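You operate a simulated robot arm through the tools that you are given. There is no shell and no other tool.

You are at the controls of a simulated robot arm. One attempt, no reset.

## Task
Park the lift: table down at slow speed, isolator off, air vented.

It is judged by the outcome, as a careful person would: the job done as asked, and still so three seconds after it is handed in. It fails if anything else is knocked over, pushed out of place, dropped, spilled or broken.

## Robot
A 7-joint arm with a two-finger parallel gripper on a trunk, on a base that drives. Base frame: it is fixed to the floor where the robot stands at the start and does not move with it; the origin is under the middle of the robot, x ahead of it, y to its left, z up. Lengths are in mm, angles in degrees, forces in N, time in s.
With the tool pointing down near the work surface it reaches from about 100 to 660 mm from the robot's upright axis, wherever it stands. Its first joint turns from -166.0 to 166.0 degrees. Places, roughly: blue sleeve [2600, 2600, 1200]; brake lever [3200, 2600, 1200]; lift handwheel [3200, 2600, 900]; lift isolator switch [2900, 2600, 900]; lift table [4900, 2000, 1000]; lower button [2900, 2600, 1300]; regulator knob [2300, 2500, 1300]; speed switch [2700, 2600, 1100]. Payload 1.57 kg.
Tool frame: the origin (TCP) lies between the finger pads and is the grasp point; the fingertips stand 30 mm ahead of it; z points along the fingers, y is the line along which they close. Largest opening 80 mm; finger width 17, thickness 12; the body of the gripper, 40 by 82 mm, starts 80 mm behind the TCP.
Orientation is that of the tool frame in the base frame, as a unit quaternion [x, y, z, w]. With the fingers straight down and closing along the base's y, the tool's x points along the base's -x, its y along +y and its z along -z.

## Interface
- The arm moves only by the tool move_arm. Its argument "plan" is a list of rows, each an object of numbers (a shift or turn left out is 0, a gripper value left out holds the last): "dx", "dy", "dz": the shift along the base's x, y, z in mm; "wx", "wy", "wz": the turn, a rotation vector about the base's x, y, z in degrees; "gripper": the finger opening in mm, from 0 to 80. In form: [{"dx": .., "dy": .., "dz": .., "wx": .., "wy": .., "wz": .., "gripper": ..}, ...]. A call has 1 to 20 rows; each row is the pose to reach, as a shift and turn from the pose commanded when the call began. A row lasts 0.2 s, in which the tool goes at most 50 mm and 8.6 degrees; a call with a longer step from one row to the next is refused whole, and so is a gripper value outside its range. A pose out of reach is approached as far as the arm can. The call stops where the force on the tool passes 40 N (or 10 N more than at its start, if that is more) or the arm is blocked; 0.2 s more then pass. The fingers move at their own pace (about 72 mm/s each) and stop on an object; they squeeze with about 43 N. The grip force told is the motor's: it shows also when the fingers shut on nothing. Time passes only in rows, and 0.2 s behind the last, so rows that repeat a pose let the fingers close. It gives the time, the measured TCP pose, the force on the tool (base axes), the opening and the grip force at its end, in the units of the frame above (readings bear some noise), with the torque about the TCP (base axes, N m) and any sound that the robot's microphone picked up.
- Cameras (640 x 400 px; columns grow to the right, rows downward): "scene" is now at [9, 135.1, 1475.8]; the picture's right is [-0.07, -1.00, 0.00], its down [-0.56, 0.04, -0.83] and it looks along [0.83, -0.06, -0.56] (base axes); focal length 290 px, centre (320, 200). "wrist" rides on the gripper at [72, -7, -122] in the tool frame; the picture's right is [0.09, 1.00, 0.00], its down [-0.84, 0.08, -0.54] and it looks along [-0.54, 0.05, 0.84] (tool axes); focal length 238 px, centre (320, 200). There is no depth. A picture from a camera that has moved, and an enlarged one, comes with that camera's place and axes in the base frame and with its lens.
- get_image(camera): a new picture of that camera. It takes no simulated time.
- move_column(by): slides the trunk up (or, below 0, down) by that many mm; the arm and the scene camera ride with it, the base frame stays. It gives what a move gives, with no picture.
- steer(legs): drives the robot by 1 to 6 legs, each [ahead, left, turn to the left] in mm, mm and degrees, along the robot's own axes; the way and the turn of a leg run together, so that a leg with both is an arc; at most 1500 mm and 180 degrees a leg. The arm and the cameras ride along, it lands a little off, and it stops where it bumps. It gives what a move gives.
- aim_head(pan, tilt): turns the head with the scene camera to pan (to the left, within 86 degrees either way) and tilt (down, from -29 to 69), counted from straight ahead of the robot. It gives what a move gives.
- enlarge(camera, box): a new picture of the part [left, top, right, bottom] of that camera's present view, enlarged. It takes no simulated time.
- close_job(): hands the job in; it is judged then, once.

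Places have to be worked out from the pictures, the camera data and where the tool is seen. Open the gripper and draw the arm clear of the work before you hand the job in, unless the task says otherwise.

The tools are called after "Call:" as a command line: name --argument value ..., lists and objects as JSON in quotes. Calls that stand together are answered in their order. move_arm: Moves the arm, as the interface text tells. Its arguments: {"type":"object","properties":{"plan":{"type":"array","items":{"type":"object","properties":{"dx":{"type":"number"},"dy":{"type":"number"},"dz":{"type":"number"},"wx":{"type":"number"},"wy":{"type":"number"},"wz":{"type":"number"},"gripper":{"type":"number"}}}}},"required":["plan"]} The other tools are called the same way: move_column (by) slides the trunk up or down; steer (legs) drives the base; aim_head (pan, tilt) turns the head that bears the scene camera; get_image (camera) takes a picture; enlarge (camera, box) takes an enlarged picture of a part of a camera's view; close_job () hands the job in.

At the start:

```text
t: 0.0
ee_pos: [407.3, 2.0, 1192.1]
ee_rot: [0.001, 1.0, 0.0, 0.0]
ft_force: [-0.3, 0.2, -0.4]
ft_torque: [0.01, -0.01, -0.01]
grip_width: 80.0
gripper_force: 0.1
trunk travel left (down, up): [-275.0, 205.0]
robot x, y, heading: [1.4, 1.9, 0.0]
head pan, tilt: [-3.9, 34.2]
```

scene: 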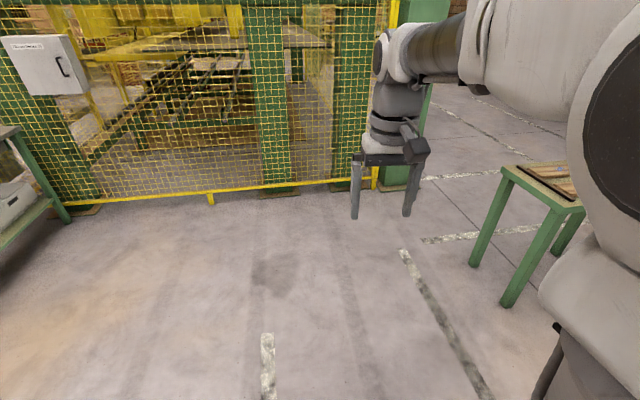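
wrist: 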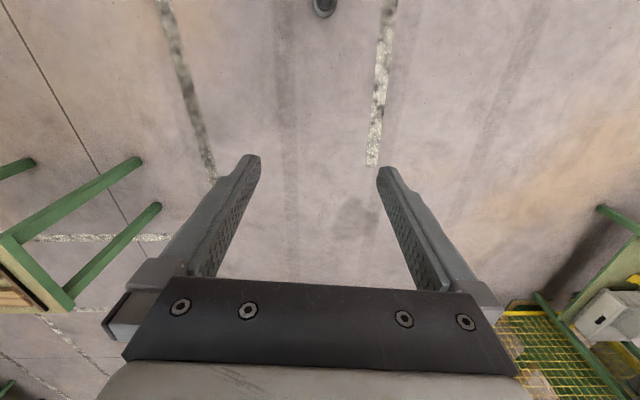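

The start picture shows a fence ahead and a cabinet at left; the panel should lie at about y=2600, x=2300–3200. I turn the head left to look toward it.

Call:
aim_head --pan 45 --tilt 10

Call:
get_image --camera "scene"

```text
t: 1.2
ee_pos: [408.1, 0.7, 1193.1]
ee_rot: [0.0, 1.0, 0.0, 0.001]
ft_force: [0.1, -0.1, -0.2]
ft_torque: [-0.01, 0.03, -0.02]
grip_width: 79.9
gripper_force: 0.1
trunk travel left (down, up): [-275.0, 205.0]
robot x, y, heading: [0.4, -0.4, 0.0]
head pan, tilt: [45.0, 10.0]
```

```text
taken
camera scene: at [-13.5, 206.8, 1514.7], right [0.71, -0.71, 0.0], down [-0.12, -0.12, -0.98], along [0.7, 0.7, -0.17], focal length 290 px, centre (320, 200)
```

scene: 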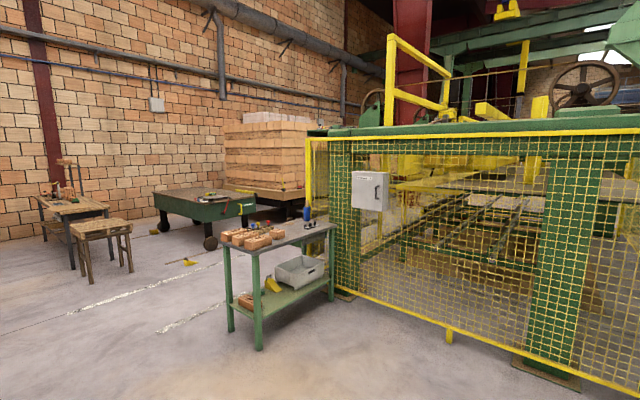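

The bench sits about x 1040–2040, y 1970–2400, in front of the fence corner; the panel faces +y on the far side. I check the way to the left before driving.

Call:
aim_head --pan 86 --tilt 25

Call:
get_image --camera "scene"

```text
t: 2.2
ee_pos: [408.1, 0.3, 1191.6]
ee_rot: [0.0, 1.0, 0.0, -0.001]
ft_force: [-0.3, 1.1, 0.2]
ft_torque: [0.02, 0.01, -0.03]
grip_width: 80.1
gripper_force: 0.1
trunk travel left (down, up): [-275.0, 205.0]
robot x, y, heading: [0.4, 2.7, -0.0]
head pan, tilt: [85.9, 25.0]
```

```text
taken
camera scene: at [-72.7, 233.0, 1490.4], right [1.0, -0.07, 0.0], down [-0.03, -0.42, -0.91], along [0.06, 0.9, -0.42], focal length 290 px, centre (320, 200)
```

scene: 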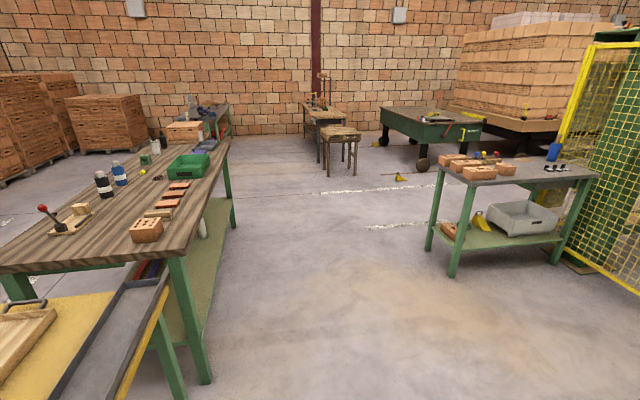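

The way is a clear corridor between the workbench (x<-600) and the small bench (x>1040). I drive left through it to about (200, 3300).

Call:
steer --legs '[[200, 1000, 0], [0, 1300, 0], [0, 1100, 0]]'

Call:
aim_head --pan -10 --tilt 12

Call:
get_image --camera "scene"

```text
t: 27.5
ee_pos: [587.3, 3370.4, 1192.1]
ee_rot: [-0.001, 1.0, 0.0, 0.0]
ft_force: [-0.3, 0.7, -0.9]
ft_torque: [0.01, 0.01, 0.01]
grip_width: 80.0
gripper_force: 0.0
trunk travel left (down, up): [-275.0, 205.0]
robot x, y, heading: [180.9, 3367.1, 0.0]
head pan, tilt: [85.9, 25.0]
```

```text
t: 29.2
ee_pos: [587.6, 3369.9, 1192.9]
ee_rot: [-0.002, 1.0, 0.0, -0.001]
ft_force: [0.3, 0.4, 0.0]
ft_torque: [0.02, 0.0, 0.02]
grip_width: 79.9
gripper_force: 0.1
trunk travel left (down, up): [-275.0, 205.0]
robot x, y, heading: [179.3, 3368.7, 0.2]
head pan, tilt: [-10.0, 12.0]
```

```text
taken
camera scene: at [191.8, 3492.9, 1511.4], right [-0.17, -0.99, 0.0], down [-0.2, 0.04, -0.98], along [0.96, -0.17, -0.21], focal length 290 px, centre (320, 200)
```

scene: 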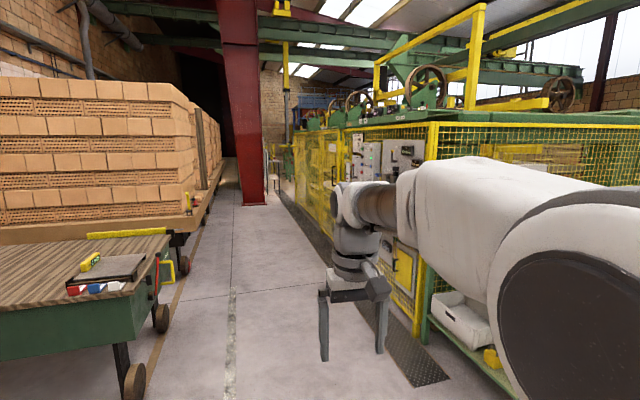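

The panel is on the enclosure's +y face just beyond the fence corner; the passage (y 2650–4350) is free. I drive ahead and look again.

Call:
steer --legs '[[1300, 80, 0]]'

Call:
aim_head --pan -40 --tilt 15

Call:
get_image --camera "scene"

```text
t: 37.8
ee_pos: [1875.2, 3444.4, 1192.8]
ee_rot: [0.004, 1.0, 0.0, 0.0]
ft_force: [-0.2, -0.7, 0.5]
ft_torque: [0.02, -0.02, 0.03]
grip_width: 80.0
gripper_force: 0.0
trunk travel left (down, up): [-275.0, 205.0]
robot x, y, heading: [1466.7, 3448.6, -0.3]
head pan, tilt: [-10.0, 12.0]
```

```text
t: 38.8
ee_pos: [1875.9, 3444.2, 1192.5]
ee_rot: [0.003, 1.0, 0.0, 0.0]
ft_force: [0.1, -0.3, -0.3]
ft_torque: [0.01, 0.0, 0.03]
grip_width: 80.2
gripper_force: 0.0
trunk travel left (down, up): [-275.0, 205.0]
robot x, y, heading: [1467.9, 3446.5, -0.4]
head pan, tilt: [-40.0, 15.0]
```

```text
taken
camera scene: at [1461.0, 3527.2, 1506.6], right [-0.65, -0.76, 0.0], down [-0.2, 0.17, -0.97], along [0.74, -0.63, -0.26], focal length 290 px, centre (320, 200)
```

scene: 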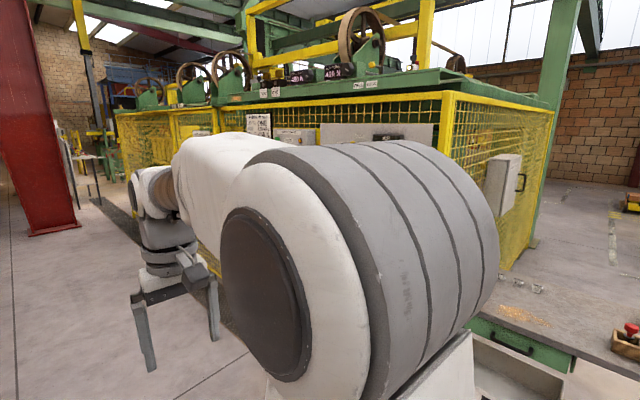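

The arm hides the panel, so I turn to face it (heading -90) and strafe to x≈2700, staying 800 mm back.

Call:
steer --legs '[[0, 0, -90], [-50, 1200, 0]]'

Call:
aim_head --pan 0 --tilt 15

Call:
get_image --camera "scene"

Call:
get_image --camera "wrist"

```text
t: 53.2
ee_pos: [2666.4, 3072.0, 1193.2]
ee_rot: [0.713, 0.701, 0.0, 0.0]
ft_force: [0.1, 0.0, -0.1]
ft_torque: [0.0, 0.03, 0.0]
grip_width: 80.1
gripper_force: 0.0
trunk travel left (down, up): [-275.0, 205.0]
robot x, y, heading: [2672.1, 3476.8, -91.0]
head pan, tilt: [-40.0, 15.0]
```

```text
t: 54.2
ee_pos: [2665.4, 3070.5, 1191.4]
ee_rot: [0.713, 0.701, 0.0, 0.0]
ft_force: [-0.3, 0.0, 0.0]
ft_torque: [-0.03, 0.03, 0.0]
grip_width: 79.8
gripper_force: 0.1
trunk travel left (down, up): [-275.0, 205.0]
robot x, y, heading: [2668.7, 3478.8, -90.9]
head pan, tilt: [0.0, 15.0]
```

```text
taken
camera scene: at [2812.5, 3463.6, 1506.6], right [-1.0, 0.02, 0.0], down [0.0, 0.26, -0.97], along [-0.02, -0.97, -0.26], focal length 290 px, centre (320, 200)
```

scene: 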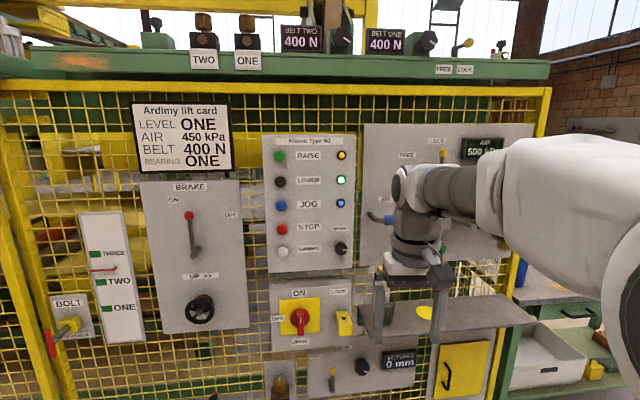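

```text
taken
camera wrist: at [2661.1, 3143.3, 1313.8], right [1.0, 0.07, 0.0], down [0.06, -0.84, 0.54], along [0.04, -0.54, -0.84], focal length 238 px, centre (320, 200)
```

wrist: 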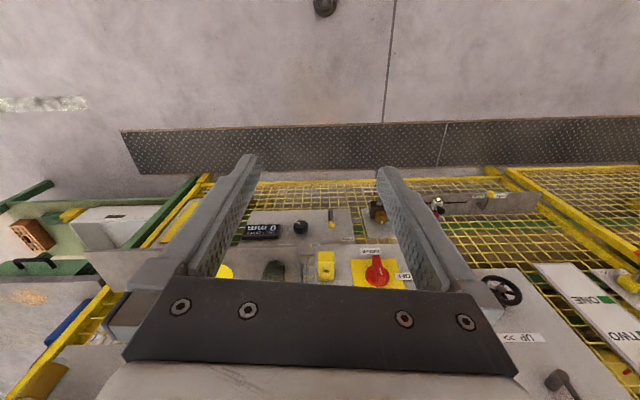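

The whole control panel is in view now. I enlarge parts to read the labels.

Call:
enlarge --camera "scene" --box '[120, 90, 260, 180]'

Call:
enlarge --camera "scene" --box '[260, 130, 370, 270]'

Call:
enlarge --camera "scene" --box '[260, 270, 440, 400]'

Call:
enlarge --camera "scene" --box '[360, 120, 560, 260]'

Call:
enlarge --camera "scene" --box '[40, 180, 250, 340]'

Call:
enlarge --camera "scene" --box '[130, 0, 480, 90]'

```text
4.44 times, centred on (190, 135) of scene
camera zoom: at [2812.5, 3463.6, 1506.6], right [-1.0, 0.02, 0.0], down [0.0, 0.26, -0.97], along [-0.02, -0.97, -0.26], focal length 1290 px, centre (898, 489)
```

zoom: 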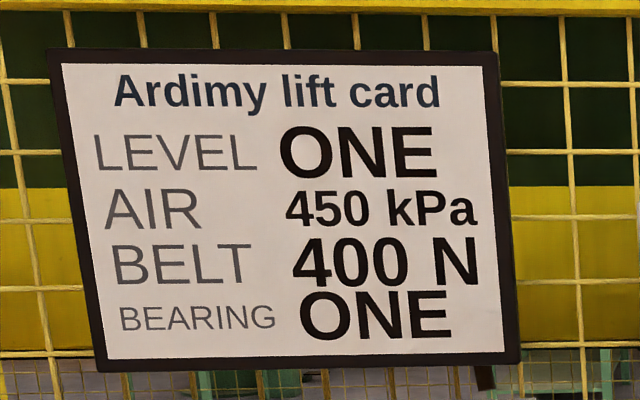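

```text
2.86 times, centred on (315, 200) of scene
camera zoom: at [2812.5, 3463.6, 1506.6], right [-1.0, 0.02, 0.0], down [0.0, 0.26, -0.97], along [-0.02, -0.97, -0.26], focal length 829 px, centre (334, 200)
```

zoom: 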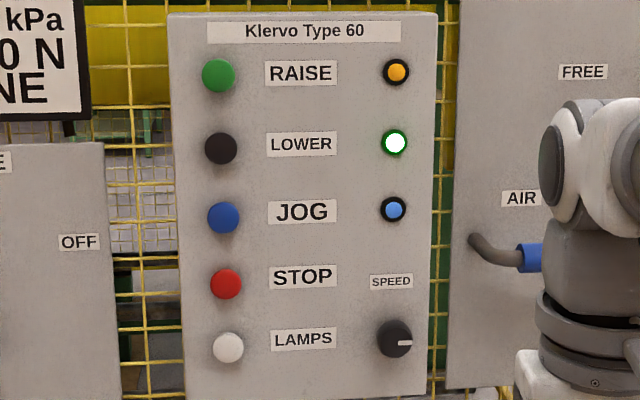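

```text
3.08 times, centred on (350, 335) of scene
camera zoom: at [2812.5, 3463.6, 1506.6], right [-1.0, 0.02, 0.0], down [0.0, 0.26, -0.97], along [-0.02, -0.97, -0.26], focal length 893 px, centre (228, -215)
```

zoom: 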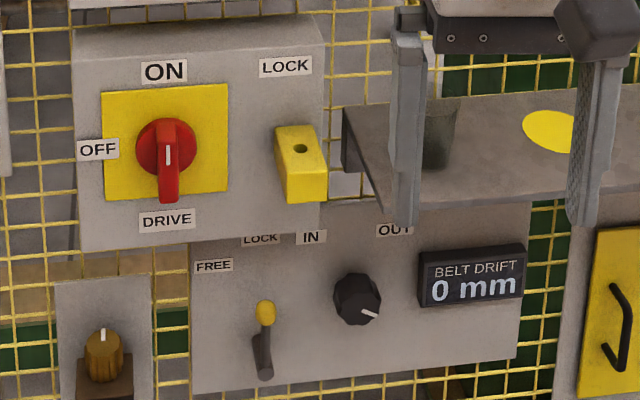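

```text
2.86 times, centred on (460, 190) of scene
camera zoom: at [2812.5, 3463.6, 1506.6], right [-1.0, 0.02, 0.0], down [0.0, 0.26, -0.97], along [-0.02, -0.97, -0.26], focal length 829 px, centre (-80, 229)
```

zoom: 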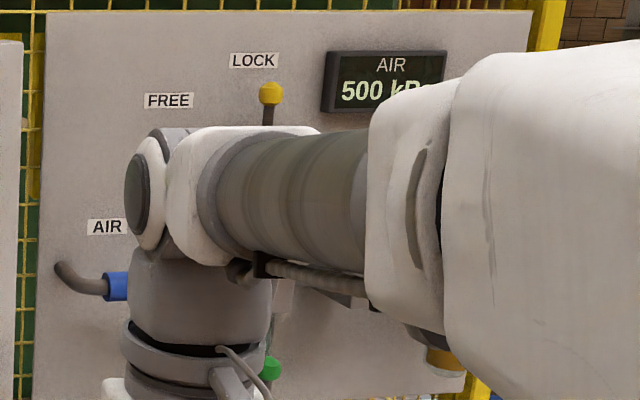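

```text
2.50 times, centred on (145, 260) of scene
camera zoom: at [2812.5, 3463.6, 1506.6], right [-1.0, 0.02, 0.0], down [0.0, 0.26, -0.97], along [-0.02, -0.97, -0.26], focal length 726 px, centre (758, 50)
```

zoom: 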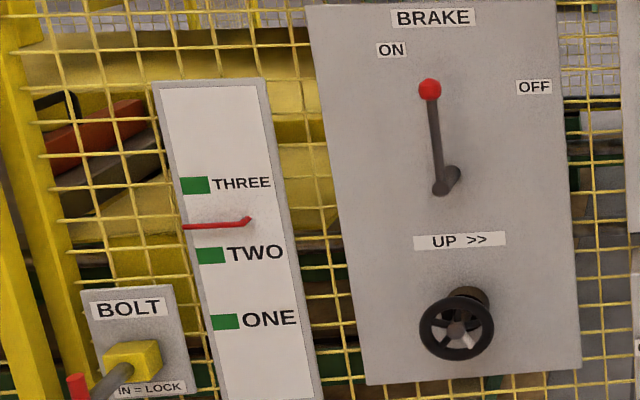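

```text
1.83 times, centred on (305, 45) of scene
camera zoom: at [2812.5, 3463.6, 1506.6], right [-1.0, 0.02, 0.0], down [0.0, 0.26, -0.97], along [-0.02, -0.97, -0.26], focal length 531 px, centre (347, 483)
```

zoom: 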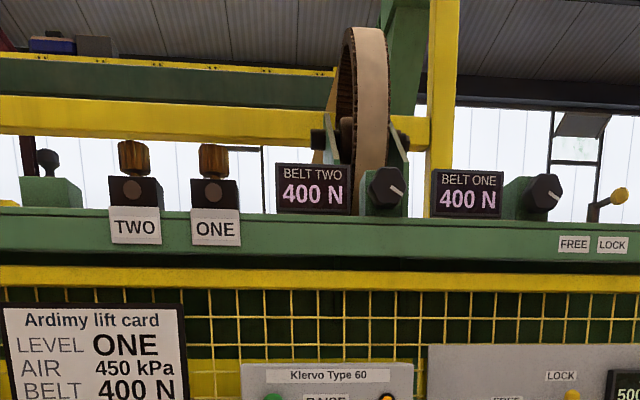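

The card, the lift console, isolator, air panel and brake are readable now; the arm hides the air panel. I turn the tool to point horizontally at the panel (-y) while keeping well off it.

Call:
move_arm --plan '[{"wx": -8, "dy": -10}, {"wx": -16, "dy": -20}, {"wx": -24, "dy": -30}, {"wx": -32, "dy": -40}, {"wx": -40, "dy": -50}, {"wx": -48, "dy": -60}, {"wx": -56, "dy": -70}, {"wx": -64, "dy": -80}, {"wx": -72, "dy": -90}, {"wx": -80, "dy": -100}, {"wx": -85, "dy": -100}, {"wx": -90, "dy": -100}]'

Call:
get_image --camera "scene"

Call:
get_image --camera "wrist"

```text
t: 56.8
ee_pos: [2666.7, 2972.0, 1192.5]
ee_rot: [0.504, 0.495, -0.496, 0.505]
ft_force: [-0.2, 0.6, -0.5]
ft_torque: [0.04, 0.01, -0.01]
grip_width: 80.1
gripper_force: 0.1
trunk travel left (down, up): [-275.0, 205.0]
robot x, y, heading: [2674.6, 3479.6, -90.7]
head pan, tilt: [0.0, 15.0]
```

```text
taken
camera scene: at [2812.6, 3463.6, 1506.6], right [-1.0, 0.02, 0.0], down [0.0, 0.26, -0.97], along [-0.02, -0.97, -0.26], focal length 290 px, centre (320, 200)
```

scene: 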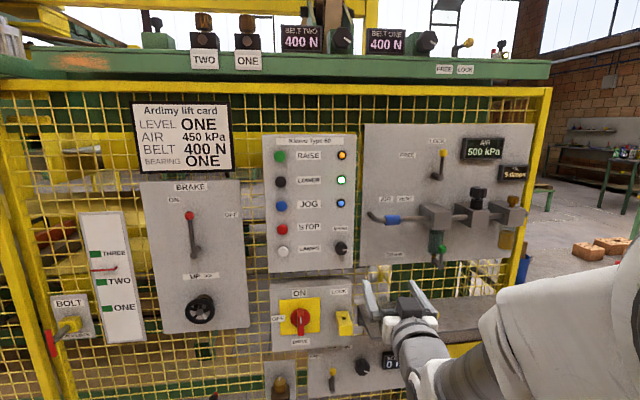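

```text
taken
camera wrist: at [2660.8, 3093.1, 1119.6], right [1.0, 0.0, -0.07], down [0.06, 0.54, 0.84], along [0.04, -0.84, 0.54], focal length 238 px, centre (320, 200)
```

wrist: 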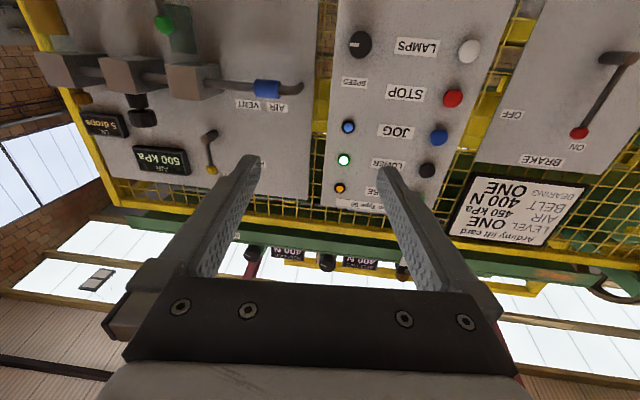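

Good view now. I enlarge the air panel, the console and the lower parts.

Call:
enlarge --camera "scene" --box '[360, 125, 540, 275]'

Call:
enlarge --camera "scene" --box '[310, 130, 370, 270]'

Call:
enlarge --camera "wrist" --box '[30, 0, 330, 190]'

Call:
enlarge --camera "scene" --box '[260, 275, 370, 355]'

Call:
enlarge --camera "scene" --box '[260, 340, 420, 400]'

```text
2.67 times, centred on (450, 200) of scene
camera zoom: at [2812.6, 3463.6, 1506.6], right [-1.0, 0.02, 0.0], down [0.0, 0.26, -0.97], along [-0.02, -0.97, -0.26], focal length 774 px, centre (-27, 200)
```

zoom: 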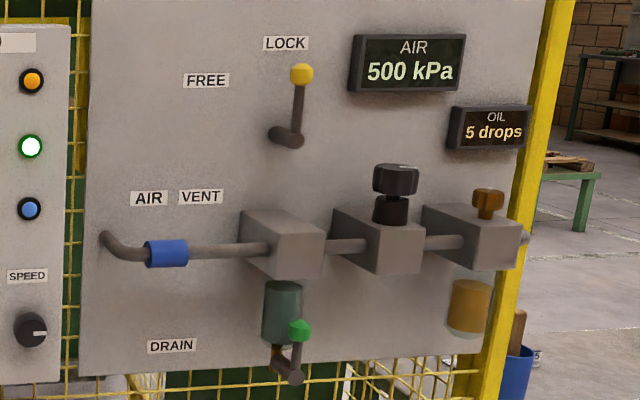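

```text
2.86 times, centred on (340, 200) of scene
camera zoom: at [2812.6, 3463.6, 1506.6], right [-1.0, 0.02, 0.0], down [0.0, 0.26, -0.97], along [-0.02, -0.97, -0.26], focal length 829 px, centre (263, 200)
```

zoom: 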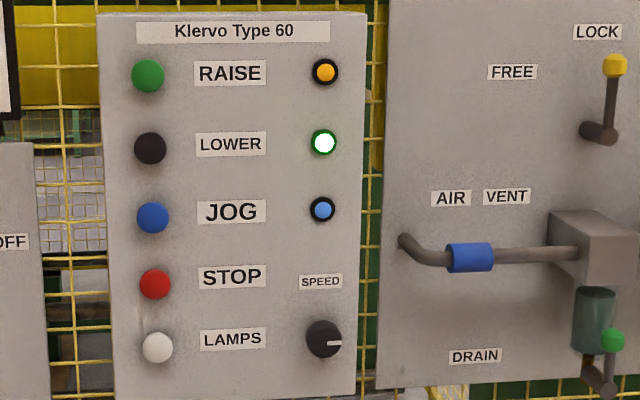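

```text
2.11 times, centred on (180, 95) of wrist
camera zoom: at [2660.8, 3093.1, 1119.6], right [1.0, 0.0, -0.07], down [0.06, 0.54, 0.84], along [0.04, -0.84, 0.54], focal length 502 px, centre (615, 421)
```

zoom: 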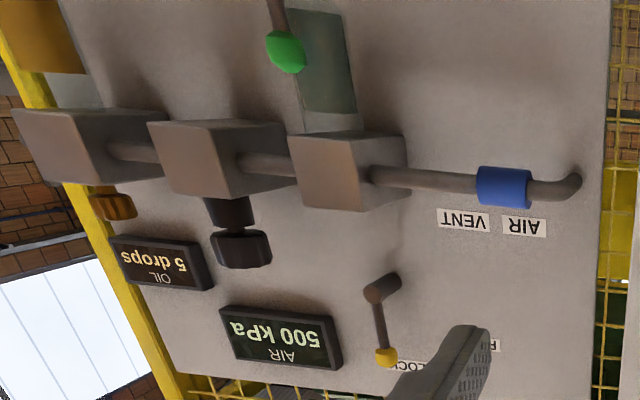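

```text
5.00 times, centred on (315, 315) of scene
camera zoom: at [2812.6, 3463.6, 1506.6], right [-1.0, 0.02, 0.0], down [0.0, 0.26, -0.97], along [-0.02, -0.97, -0.26], focal length 1451 px, centre (345, -375)
```

zoom: 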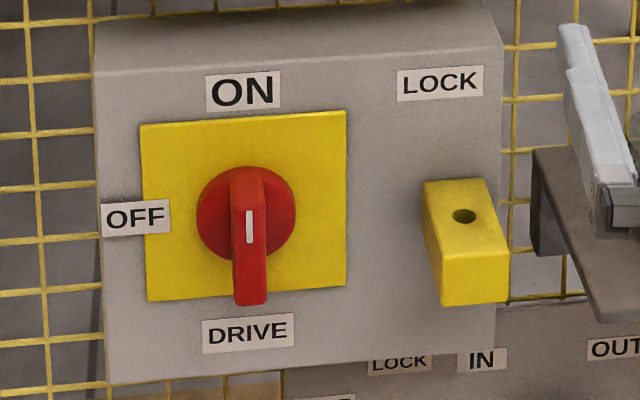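

```text
4.00 times, centred on (340, 370) of scene
camera zoom: at [2812.6, 3463.6, 1506.6], right [-1.0, 0.02, 0.0], down [0.0, 0.26, -0.97], along [-0.02, -0.97, -0.26], focal length 1161 px, centre (240, -480)
```

zoom: 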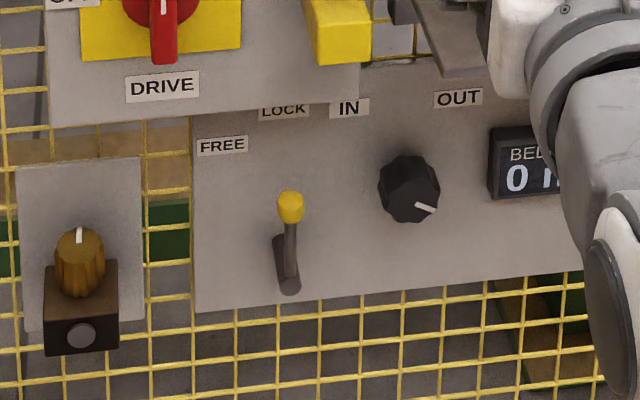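

The enlarged picture is a true zoom, so I zoom hard on the speed switch, the bolt, the gauge and the brake lever.

Call:
enlarge --camera "scene" --box '[322, 220, 360, 264]'

Call:
enlarge --camera "scene" --box '[40, 285, 110, 360]'

Call:
enlarge --camera "scene" --box '[70, 200, 160, 350]'

Call:
enlarge --camera "scene" --box '[150, 175, 250, 260]'

Call:
enlarge --camera "scene" --box '[370, 185, 460, 270]'

```text
9.09 times, centred on (341, 242) of scene
camera zoom: at [2812.6, 3463.6, 1506.6], right [-1.0, 0.02, 0.0], down [0.0, 0.26, -0.97], along [-0.02, -0.97, -0.26], focal length 2638 px, centre (129, -182)
```

zoom: 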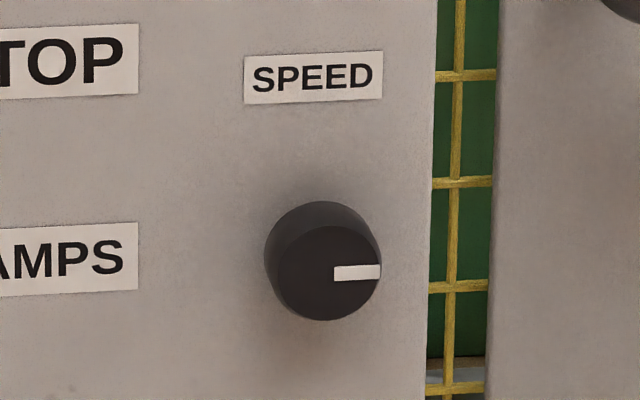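

```text
5.33 times, centred on (75, 322) of scene
camera zoom: at [2812.6, 3463.6, 1506.6], right [-1.0, 0.02, 0.0], down [0.0, 0.26, -0.97], along [-0.02, -0.97, -0.26], focal length 1548 px, centre (1627, -453)
```

zoom: 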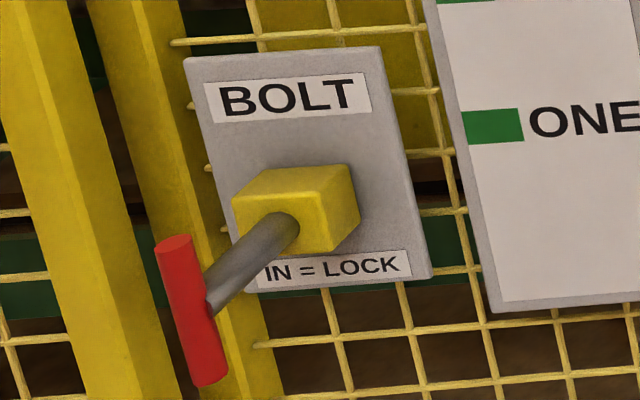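

```text
2.67 times, centred on (115, 275) of scene
camera zoom: at [2812.6, 3463.6, 1506.6], right [-1.0, 0.02, 0.0], down [0.0, 0.26, -0.97], along [-0.02, -0.97, -0.26], focal length 774 px, centre (867, 0)
```

zoom: 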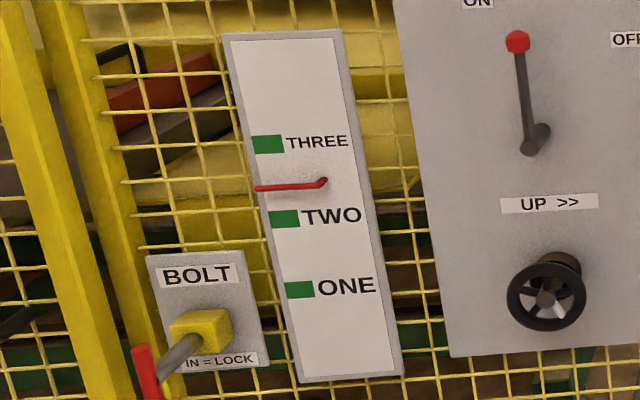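

```text
4.71 times, centred on (200, 218) of scene
camera zoom: at [2812.6, 3463.6, 1506.6], right [-1.0, 0.02, 0.0], down [0.0, 0.26, -0.97], along [-0.02, -0.97, -0.26], focal length 1366 px, centre (885, 118)
```

zoom: 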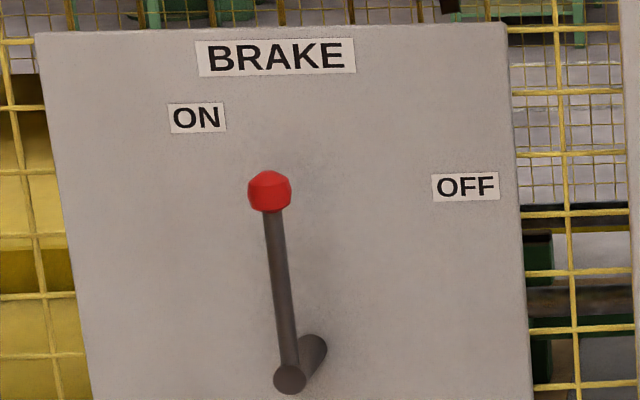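

```text
4.71 times, centred on (415, 228) of scene
camera zoom: at [2812.6, 3463.6, 1506.6], right [-1.0, 0.02, 0.0], down [0.0, 0.26, -0.97], along [-0.02, -0.97, -0.26], focal length 1366 px, centre (-127, 71)
```

zoom: 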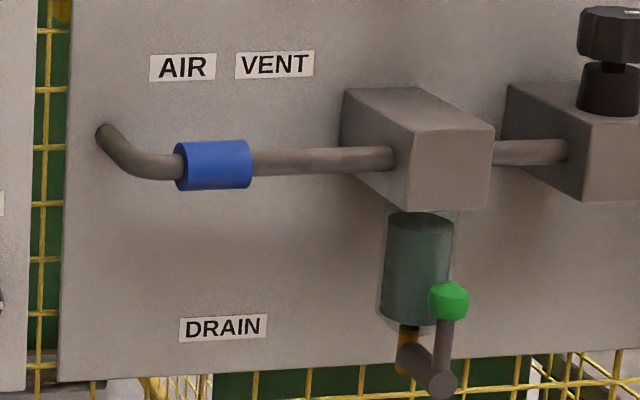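

The speed switch bears no slow/fast marks; its pointer is at 3 o'clock. I look around for further notices and at the lift table before touching anything.

Call:
aim_head --pan 55 --tilt 10

Call:
get_image --camera "scene"

Call:
aim_head --pan 0 --tilt 45

Call:
get_image --camera "scene"

Call:
aim_head --pan 0 --tilt -10

Call:
get_image --camera "scene"

```text
t: 58.1
ee_pos: [2665.9, 2971.5, 1193.6]
ee_rot: [0.504, 0.496, -0.496, 0.503]
ft_force: [-0.4, 0.6, -0.3]
ft_torque: [-0.03, -0.06, 0.0]
grip_width: 79.9
gripper_force: 0.0
trunk travel left (down, up): [-275.0, 205.0]
robot x, y, heading: [2670.3, 3477.7, -91.2]
head pan, tilt: [55.0, 10.0]
```

```text
taken
camera scene: at [2889.4, 3502.2, 1514.7], right [-0.59, -0.81, 0.0], down [-0.14, 0.1, -0.98], along [0.8, -0.58, -0.17], focal length 290 px, centre (320, 200)
```

scene: 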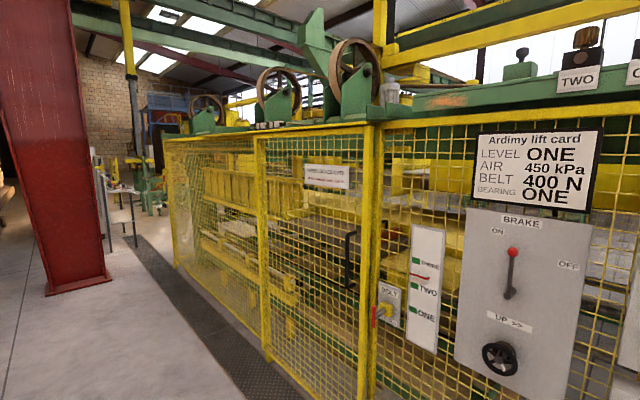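

```text
t: 59.3
ee_pos: [2665.6, 2970.1, 1191.5]
ee_rot: [0.505, 0.495, -0.496, 0.503]
ft_force: [0.1, -0.2, 0.6]
ft_torque: [0.01, 0.01, 0.01]
grip_width: 80.0
gripper_force: 0.1
trunk travel left (down, up): [-275.0, 205.0]
robot x, y, heading: [2672.4, 3478.7, -90.8]
head pan, tilt: [0.0, 45.0]
```

```text
taken
camera scene: at [2812.9, 3475.6, 1459.8], right [-1.0, 0.02, 0.0], down [0.01, 0.71, -0.71], along [-0.01, -0.71, -0.71], focal length 290 px, centre (320, 200)
```

scene: 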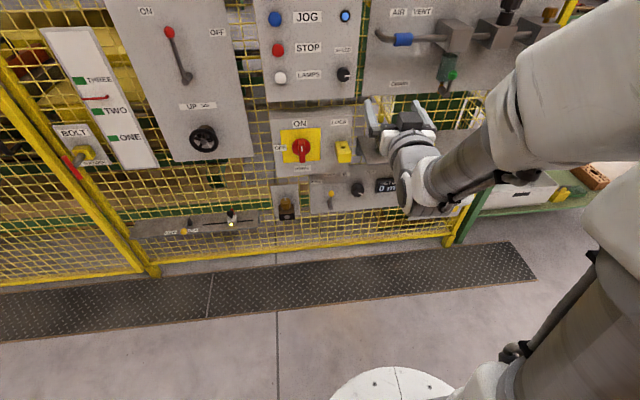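

```text
t: 60.6
ee_pos: [2666.0, 2971.0, 1190.8]
ee_rot: [0.505, 0.496, -0.496, 0.504]
ft_force: [-0.1, 0.2, 0.2]
ft_torque: [0.04, 0.0, 0.05]
grip_width: 80.0
gripper_force: 0.2
trunk travel left (down, up): [-275.0, 205.0]
robot x, y, heading: [2670.8, 3476.9, -90.9]
head pan, tilt: [0.0, -10.0]
```

```text
taken
camera scene: at [2812.8, 3472.7, 1545.9], right [-1.0, 0.02, 0.0], down [0.0, -0.17, -0.98], along [-0.02, -0.98, 0.17], focal length 290 px, centre (320, 200)
```

scene: 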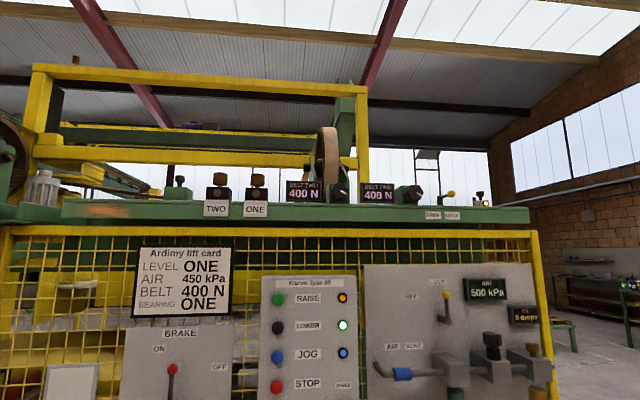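

There is a notice on the fence gate; I read it and check the lift table.

Call:
aim_head --pan 55 --tilt 10

Call:
enlarge --camera "scene" --box '[295, 155, 360, 200]'

Call:
enlarge --camera "scene" --box '[160, 120, 380, 300]'

Call:
enlarge --camera "scene" --box '[60, 80, 260, 220]'

```text
t: 61.8
ee_pos: [2664.6, 2970.8, 1192.8]
ee_rot: [0.505, 0.496, -0.496, 0.504]
ft_force: [-0.7, 0.4, 1.0]
ft_torque: [-0.02, -0.02, 0.0]
grip_width: 80.3
gripper_force: 0.0
trunk travel left (down, up): [-275.0, 205.0]
robot x, y, heading: [2675.8, 3475.7, -90.9]
head pan, tilt: [55.0, 10.0]
```

```text
8.89 times, centred on (328, 178) of scene
camera zoom: at [2889.4, 3502.2, 1514.7], right [-0.59, -0.81, 0.0], down [-0.14, 0.1, -0.98], along [0.8, -0.58, -0.17], focal length 2580 px, centre (253, 400)
```

zoom: 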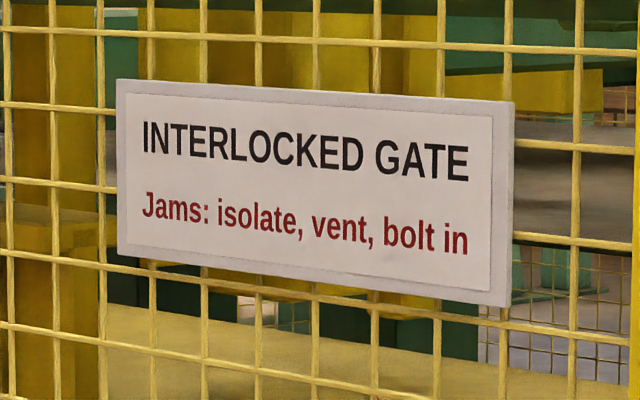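

```text
2.22 times, centred on (270, 210) of scene
camera zoom: at [2889.4, 3502.2, 1514.7], right [-0.59, -0.81, 0.0], down [-0.14, 0.1, -0.98], along [0.8, -0.58, -0.17], focal length 645 px, centre (431, 178)
```

zoom: 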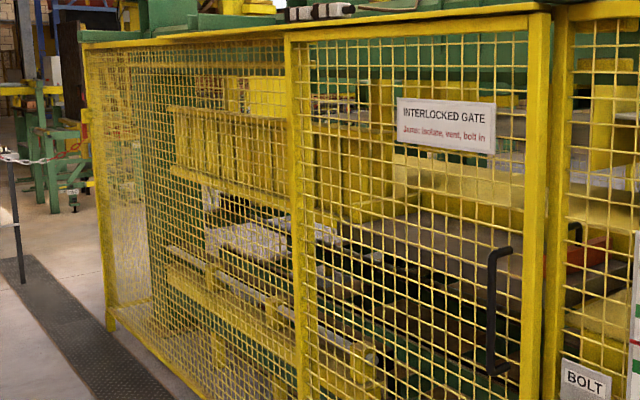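

```text
2.86 times, centred on (160, 150) of scene
camera zoom: at [2889.4, 3502.2, 1514.7], right [-0.59, -0.81, 0.0], down [-0.14, 0.1, -0.98], along [0.8, -0.58, -0.17], focal length 829 px, centre (777, 343)
```

zoom: 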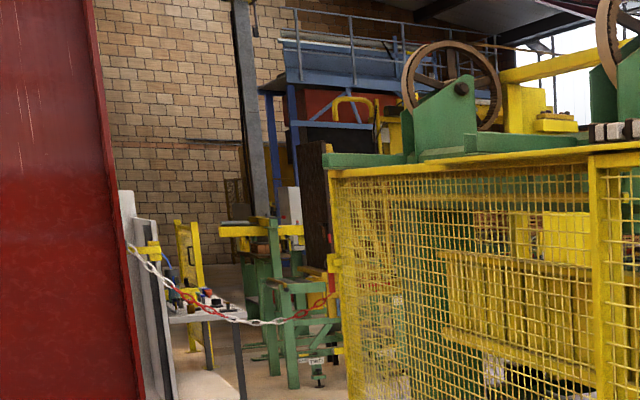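

The notice concerns the gate only, so the plan stands: speed switch first (counter-clockwise is the likely slow end), then LOWER, isolator, vent. I drive 220 mm closer so the arm can reach the console.

Call:
steer --legs '[[220, 30, 0.9]]'

Call:
aim_head --pan 0 --tilt 25

Call:
get_image --camera "scene"

Call:
get_image --camera "wrist"

```text
t: 63.9
ee_pos: [2700.3, 2751.2, 1192.5]
ee_rot: [0.5, 0.5, -0.492, 0.508]
ft_force: [-0.6, 0.6, 0.6]
ft_torque: [0.0, -0.02, 0.03]
grip_width: 80.1
gripper_force: 0.0
trunk travel left (down, up): [-275.0, 205.0]
robot x, y, heading: [2696.6, 3258.5, -90.1]
head pan, tilt: [55.0, 10.0]
```

```text
t: 65.1
ee_pos: [2700.5, 2750.4, 1192.8]
ee_rot: [0.5, 0.5, -0.491, 0.509]
ft_force: [0.3, 0.2, 0.2]
ft_torque: [-0.03, 0.0, 0.05]
grip_width: 80.1
gripper_force: 0.1
trunk travel left (down, up): [-275.0, 205.0]
robot x, y, heading: [2701.0, 3257.1, -90.2]
head pan, tilt: [0.0, 25.0]
```

```text
taken
camera scene: at [2840.5, 3247.0, 1490.3], right [-1.0, 0.0, 0.0], down [0.0, 0.42, -0.91], along [0.0, -0.91, -0.42], focal length 290 px, centre (320, 200)
```

scene: 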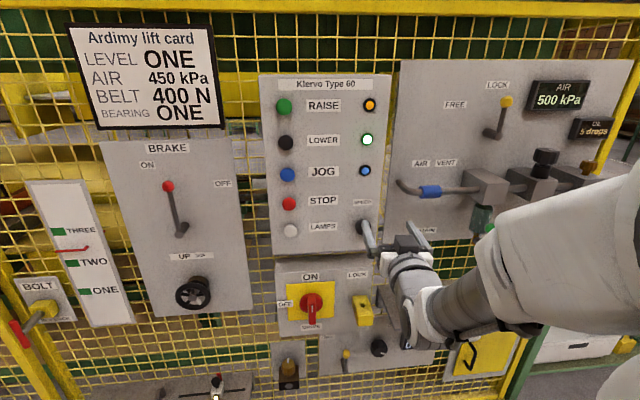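

```text
taken
camera wrist: at [2694.2, 2873.1, 1119.7], right [1.0, 0.01, -0.07], down [0.05, 0.54, 0.84], along [0.05, -0.84, 0.54], focal length 238 px, centre (320, 200)
```

wrist: 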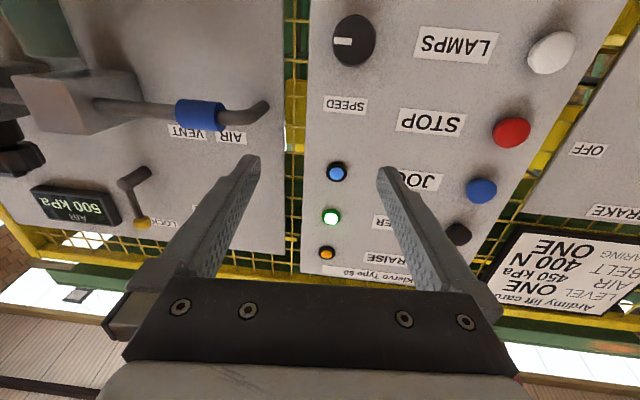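

From two views the speed knob face lies near (2727, 2603, 1112), panel surface near y 2580. I line the open gripper up with it, still 70 mm short, and look.

Call:
move_arm --plan '[{"dx": 13, "dz": -40}, {"dx": 26, "dz": -80}, {"dx": 26, "dy": -30, "dz": -80}, {"dx": 26, "dy": -60, "dz": -80}]'

Call:
get_image --camera "wrist"

Call:
get_image --camera "scene"

Call:
enlarge --camera "scene" --box '[320, 200, 420, 270]'

```text
t: 66.1
ee_pos: [2726.7, 2692.1, 1111.4]
ee_rot: [0.501, 0.499, -0.492, 0.508]
ft_force: [0.4, 0.1, -0.5]
ft_torque: [0.01, 0.05, 0.0]
grip_width: 80.1
gripper_force: 0.1
trunk travel left (down, up): [-275.0, 205.0]
robot x, y, heading: [2701.9, 3257.5, -90.2]
head pan, tilt: [0.0, 25.0]
```

```text
taken
camera wrist: at [2720.9, 2813.1, 1039.1], right [1.0, 0.01, -0.07], down [0.05, 0.54, 0.84], along [0.05, -0.84, 0.54], focal length 238 px, centre (320, 200)
```

wrist: 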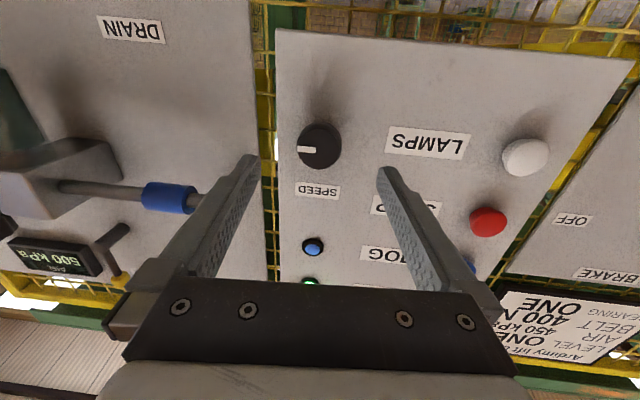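

```text
taken
camera scene: at [2840.4, 3247.1, 1490.3], right [-1.0, 0.0, 0.0], down [0.0, 0.42, -0.91], along [0.0, -0.91, -0.42], focal length 290 px, centre (320, 200)
```

scene: 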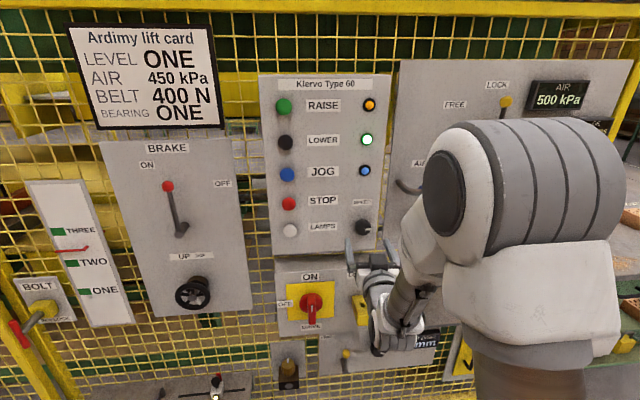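

```text
5.71 times, centred on (370, 235) of scene
camera zoom: at [2840.4, 3247.1, 1490.3], right [-1.0, 0.0, 0.0], down [0.0, 0.42, -0.91], along [0.0, -0.91, -0.42], focal length 1658 px, centre (34, 0)
```

zoom: 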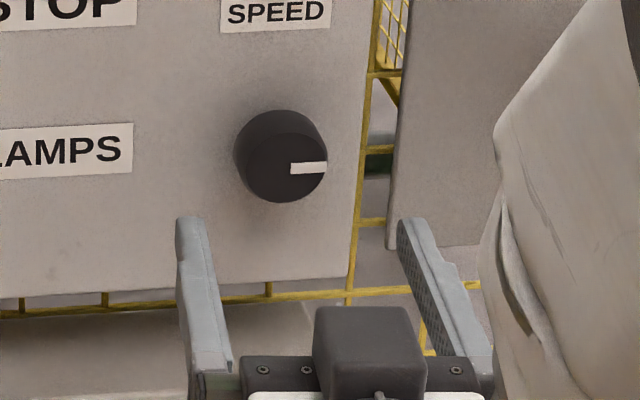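

The knob face is at about (2728, 2609, 1114), Ø36. I move the fingers astride it and close.

Call:
move_arm --plan '[{"dx": 1, "dy": -35, "dz": 2}, {"dx": 1, "dy": -71, "dz": 2}, {"dx": 1, "dy": -71, "dz": 2, "gripper": 30}, {"dx": 1, "dy": -71, "dz": 2, "gripper": 30}, {"dx": 1, "dy": -71, "dz": 2, "gripper": 30}]'

Call:
get_image --camera "wrist"

Call:
enlarge --camera "scene" --box '[320, 200, 420, 270]'

```text
t: 67.3
ee_pos: [2727.8, 2619.2, 1113.7]
ee_rot: [0.501, 0.499, -0.492, 0.508]
ft_force: [-2.0, -1.6, 1.3]
ft_torque: [0.11, 0.0, 0.6]
grip_width: 41.4
gripper_force: 43.7
trunk travel left (down, up): [-275.0, 205.0]
robot x, y, heading: [2700.9, 3259.9, -90.1]
head pan, tilt: [0.0, 25.0]
```

```text
taken
camera wrist: at [2721.8, 2741.4, 1041.2], right [1.0, 0.01, -0.07], down [0.05, 0.54, 0.84], along [0.05, -0.84, 0.54], focal length 238 px, centre (320, 200)
```

wrist: 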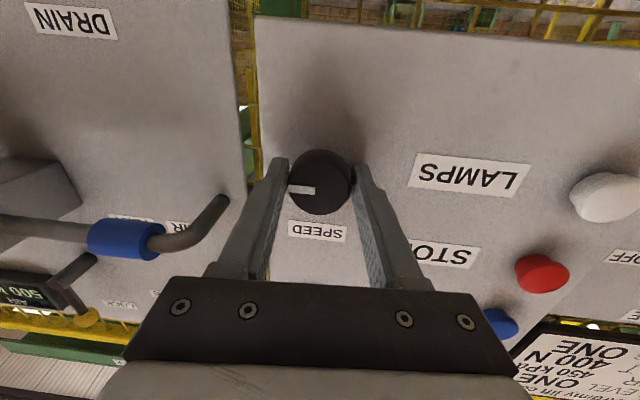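

```text
5.71 times, centred on (370, 235) of scene
camera zoom: at [2840.2, 3246.8, 1490.4], right [-1.0, 0.0, 0.0], down [0.0, 0.42, -0.91], along [0.0, -0.91, -0.42], focal length 1658 px, centre (34, 0)
```

zoom: 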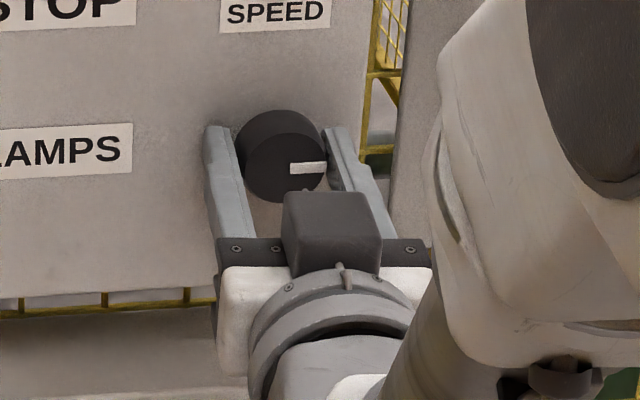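

The knob is gripped (41 mm). I turn it counter-clockwise (as seen facing the panel) in small steps and watch the torque.

Call:
move_arm --plan '[{"wy": 7}, {"wy": 14}, {"wy": 21}, {"wy": 28}]'

Call:
get_image --camera "wrist"

Call:
enlarge --camera "scene" --box '[320, 200, 420, 270]'

```text
t: 68.3
ee_pos: [2727.3, 2619.4, 1114.6]
ee_rot: [0.366, 0.608, -0.598, 0.372]
ft_force: [-2.0, -3.7, -0.1]
ft_torque: [-0.57, -0.08, 1.11]
grip_width: 41.4
gripper_force: 45.1
trunk travel left (down, up): [-275.0, 205.0]
robot x, y, heading: [2701.0, 3255.6, -90.0]
head pan, tilt: [0.0, 25.0]
```

```text
taken
camera wrist: at [2688.2, 2741.5, 1053.4], right [0.84, 0.01, -0.54], down [0.44, 0.54, 0.71], along [0.3, -0.84, 0.45], focal length 238 px, centre (320, 200)
```

wrist: 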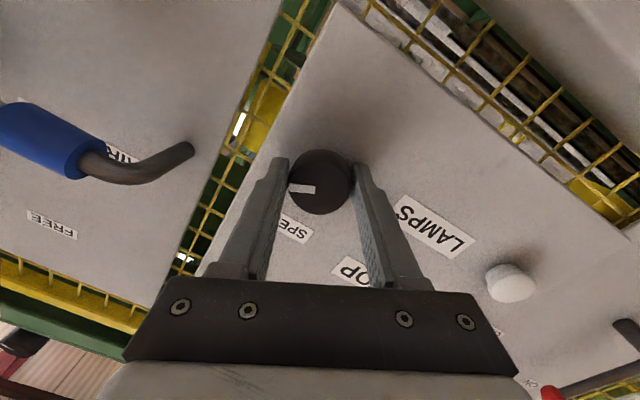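

```text
5.71 times, centred on (370, 235) of scene
camera zoom: at [2840.1, 3246.6, 1490.4], right [-1.0, 0.0, 0.0], down [0.0, 0.42, -0.91], along [0.0, -0.91, -0.42], focal length 1658 px, centre (34, 0)
```

zoom: 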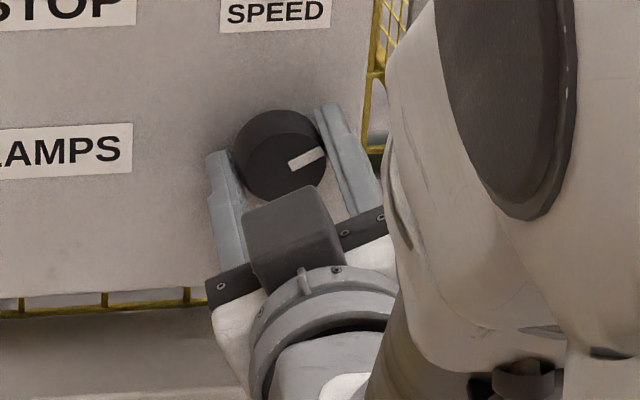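

The knob turns with the fingers with almost no torque. I keep turning toward 90°.

Call:
move_arm --plan '[{"wy": 8}, {"wy": 16}, {"wy": 24}, {"wy": 32}, {"wy": 40}, {"wy": 48}, {"wy": 56}]'

Call:
get_image --camera "wrist"

Call:
enlarge --camera "scene" --box '[320, 200, 420, 270]'

```text
t: 69.9
ee_pos: [2728.5, 2619.6, 1114.5]
ee_rot: [0.042, 0.711, -0.701, 0.042]
ft_force: [0.0, -1.8, 4.1]
ft_torque: [-0.72, -0.1, 0.25]
grip_width: 39.7
gripper_force: 45.1
trunk travel left (down, up): [-275.0, 205.0]
robot x, y, heading: [2701.0, 3260.1, -90.1]
head pan, tilt: [0.0, 25.0]
```

```text
taken
camera wrist: at [2655.9, 2742.2, 1113.9], right [0.03, 0.01, -1.0], down [0.84, 0.54, 0.03], along [0.54, -0.84, 0.0], focal length 238 px, centre (320, 200)
```

wrist: 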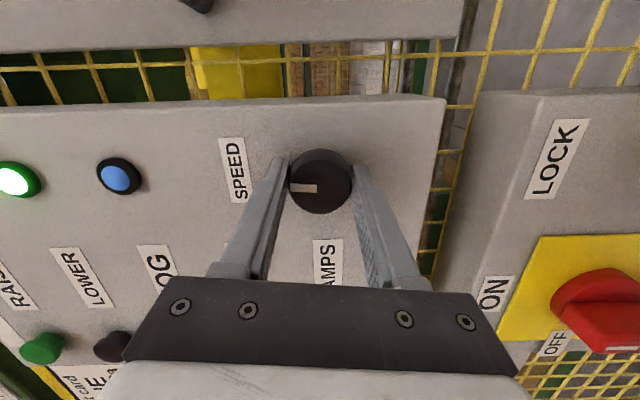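

```text
5.71 times, centred on (370, 235) of scene
camera zoom: at [2840.4, 3247.2, 1490.3], right [-1.0, 0.0, 0.0], down [0.0, 0.42, -0.91], along [0.0, -0.91, -0.42], focal length 1658 px, centre (34, 0)
```

zoom: 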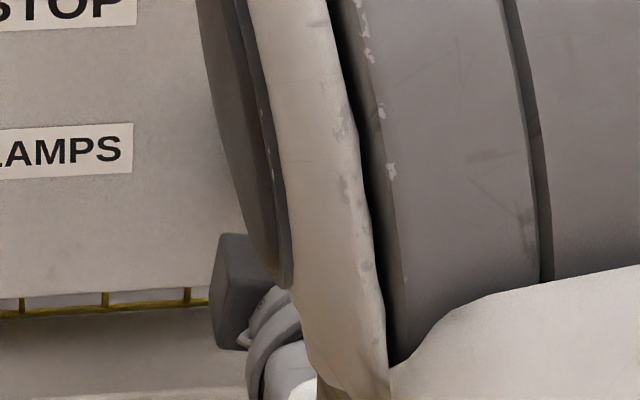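

Pointer is now about straight up and still free. I check where the elbow has gone before turning further.

Call:
get_image --camera "scene"

```text
taken
camera scene: at [2840.4, 3247.2, 1490.3], right [-1.0, 0.0, 0.0], down [0.0, 0.42, -0.91], along [0.0, -0.91, -0.42], focal length 290 px, centre (320, 200)
```

scene: 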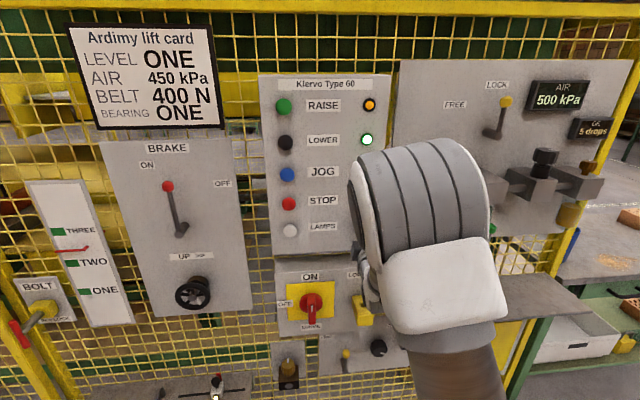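

The elbow is clear. I turn a little more to feel for a stop.

Call:
move_arm --plan '[{"wy": 6}, {"wy": 12}]'

Call:
get_image --camera "wrist"

```text
t: 70.5
ee_pos: [2725.5, 2620.2, 1114.4]
ee_rot: [-0.031, 0.711, -0.701, -0.032]
ft_force: [-0.4, -0.9, 6.7]
ft_torque: [-1.04, -0.77, -0.55]
grip_width: 40.2
gripper_force: 44.8
trunk travel left (down, up): [-275.0, 205.0]
robot x, y, heading: [2696.4, 3260.4, -89.9]
head pan, tilt: [0.0, 25.0]
```

```text
taken
camera wrist: at [2656.6, 2742.5, 1129.1], right [-0.18, 0.01, -0.98], down [0.83, 0.54, -0.14], along [0.53, -0.84, -0.11], focal length 238 px, centre (320, 200)
```

wrist: 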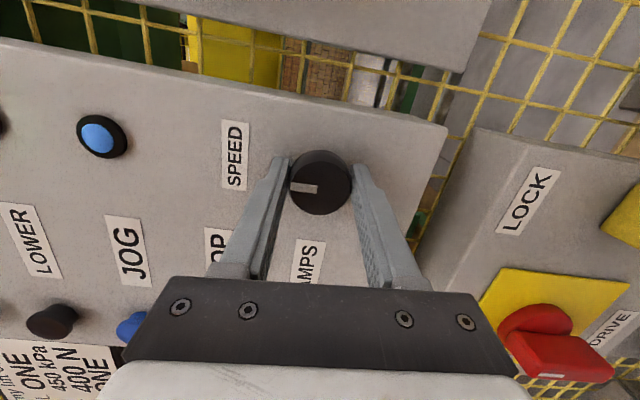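

The torque rose to 0.77 N m with the pointer straight up and the fingers turned past it: a stop at 12 o'clock, it seems. I press a bit further to confirm it is an end stop rather than a detent.

Call:
move_arm --plan '[{"wy": 5}, {"wy": 10}]'

Call:
enlarge --camera "wrist" --box '[240, 120, 400, 230]'

```text
t: 71.1
ee_pos: [2728.8, 2620.2, 1114.8]
ee_rot: [-0.092, 0.706, -0.696, -0.093]
ft_force: [-0.2, 0.1, 5.8]
ft_torque: [-1.03, -0.76, -0.23]
grip_width: 40.2
gripper_force: 45.3
trunk travel left (down, up): [-275.0, 205.0]
robot x, y, heading: [2698.8, 3257.2, -90.3]
head pan, tilt: [0.0, 25.0]
```

```text
3.64 times, centred on (320, 175) of wrist
camera zoom: at [2661.5, 2742.4, 1141.2], right [-0.35, 0.01, -0.94], down [0.79, 0.54, -0.28], along [0.51, -0.84, -0.2], focal length 867 px, centre (320, 291)
```

zoom: 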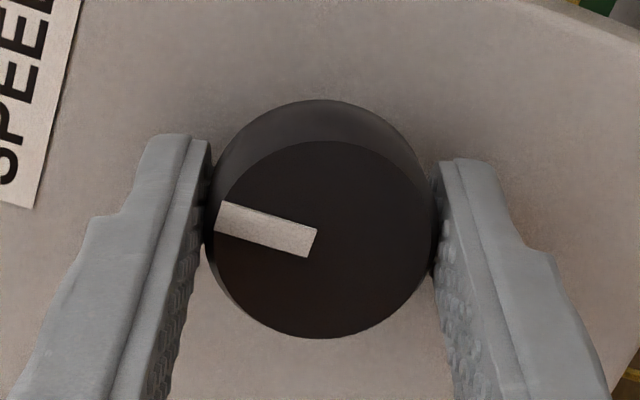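

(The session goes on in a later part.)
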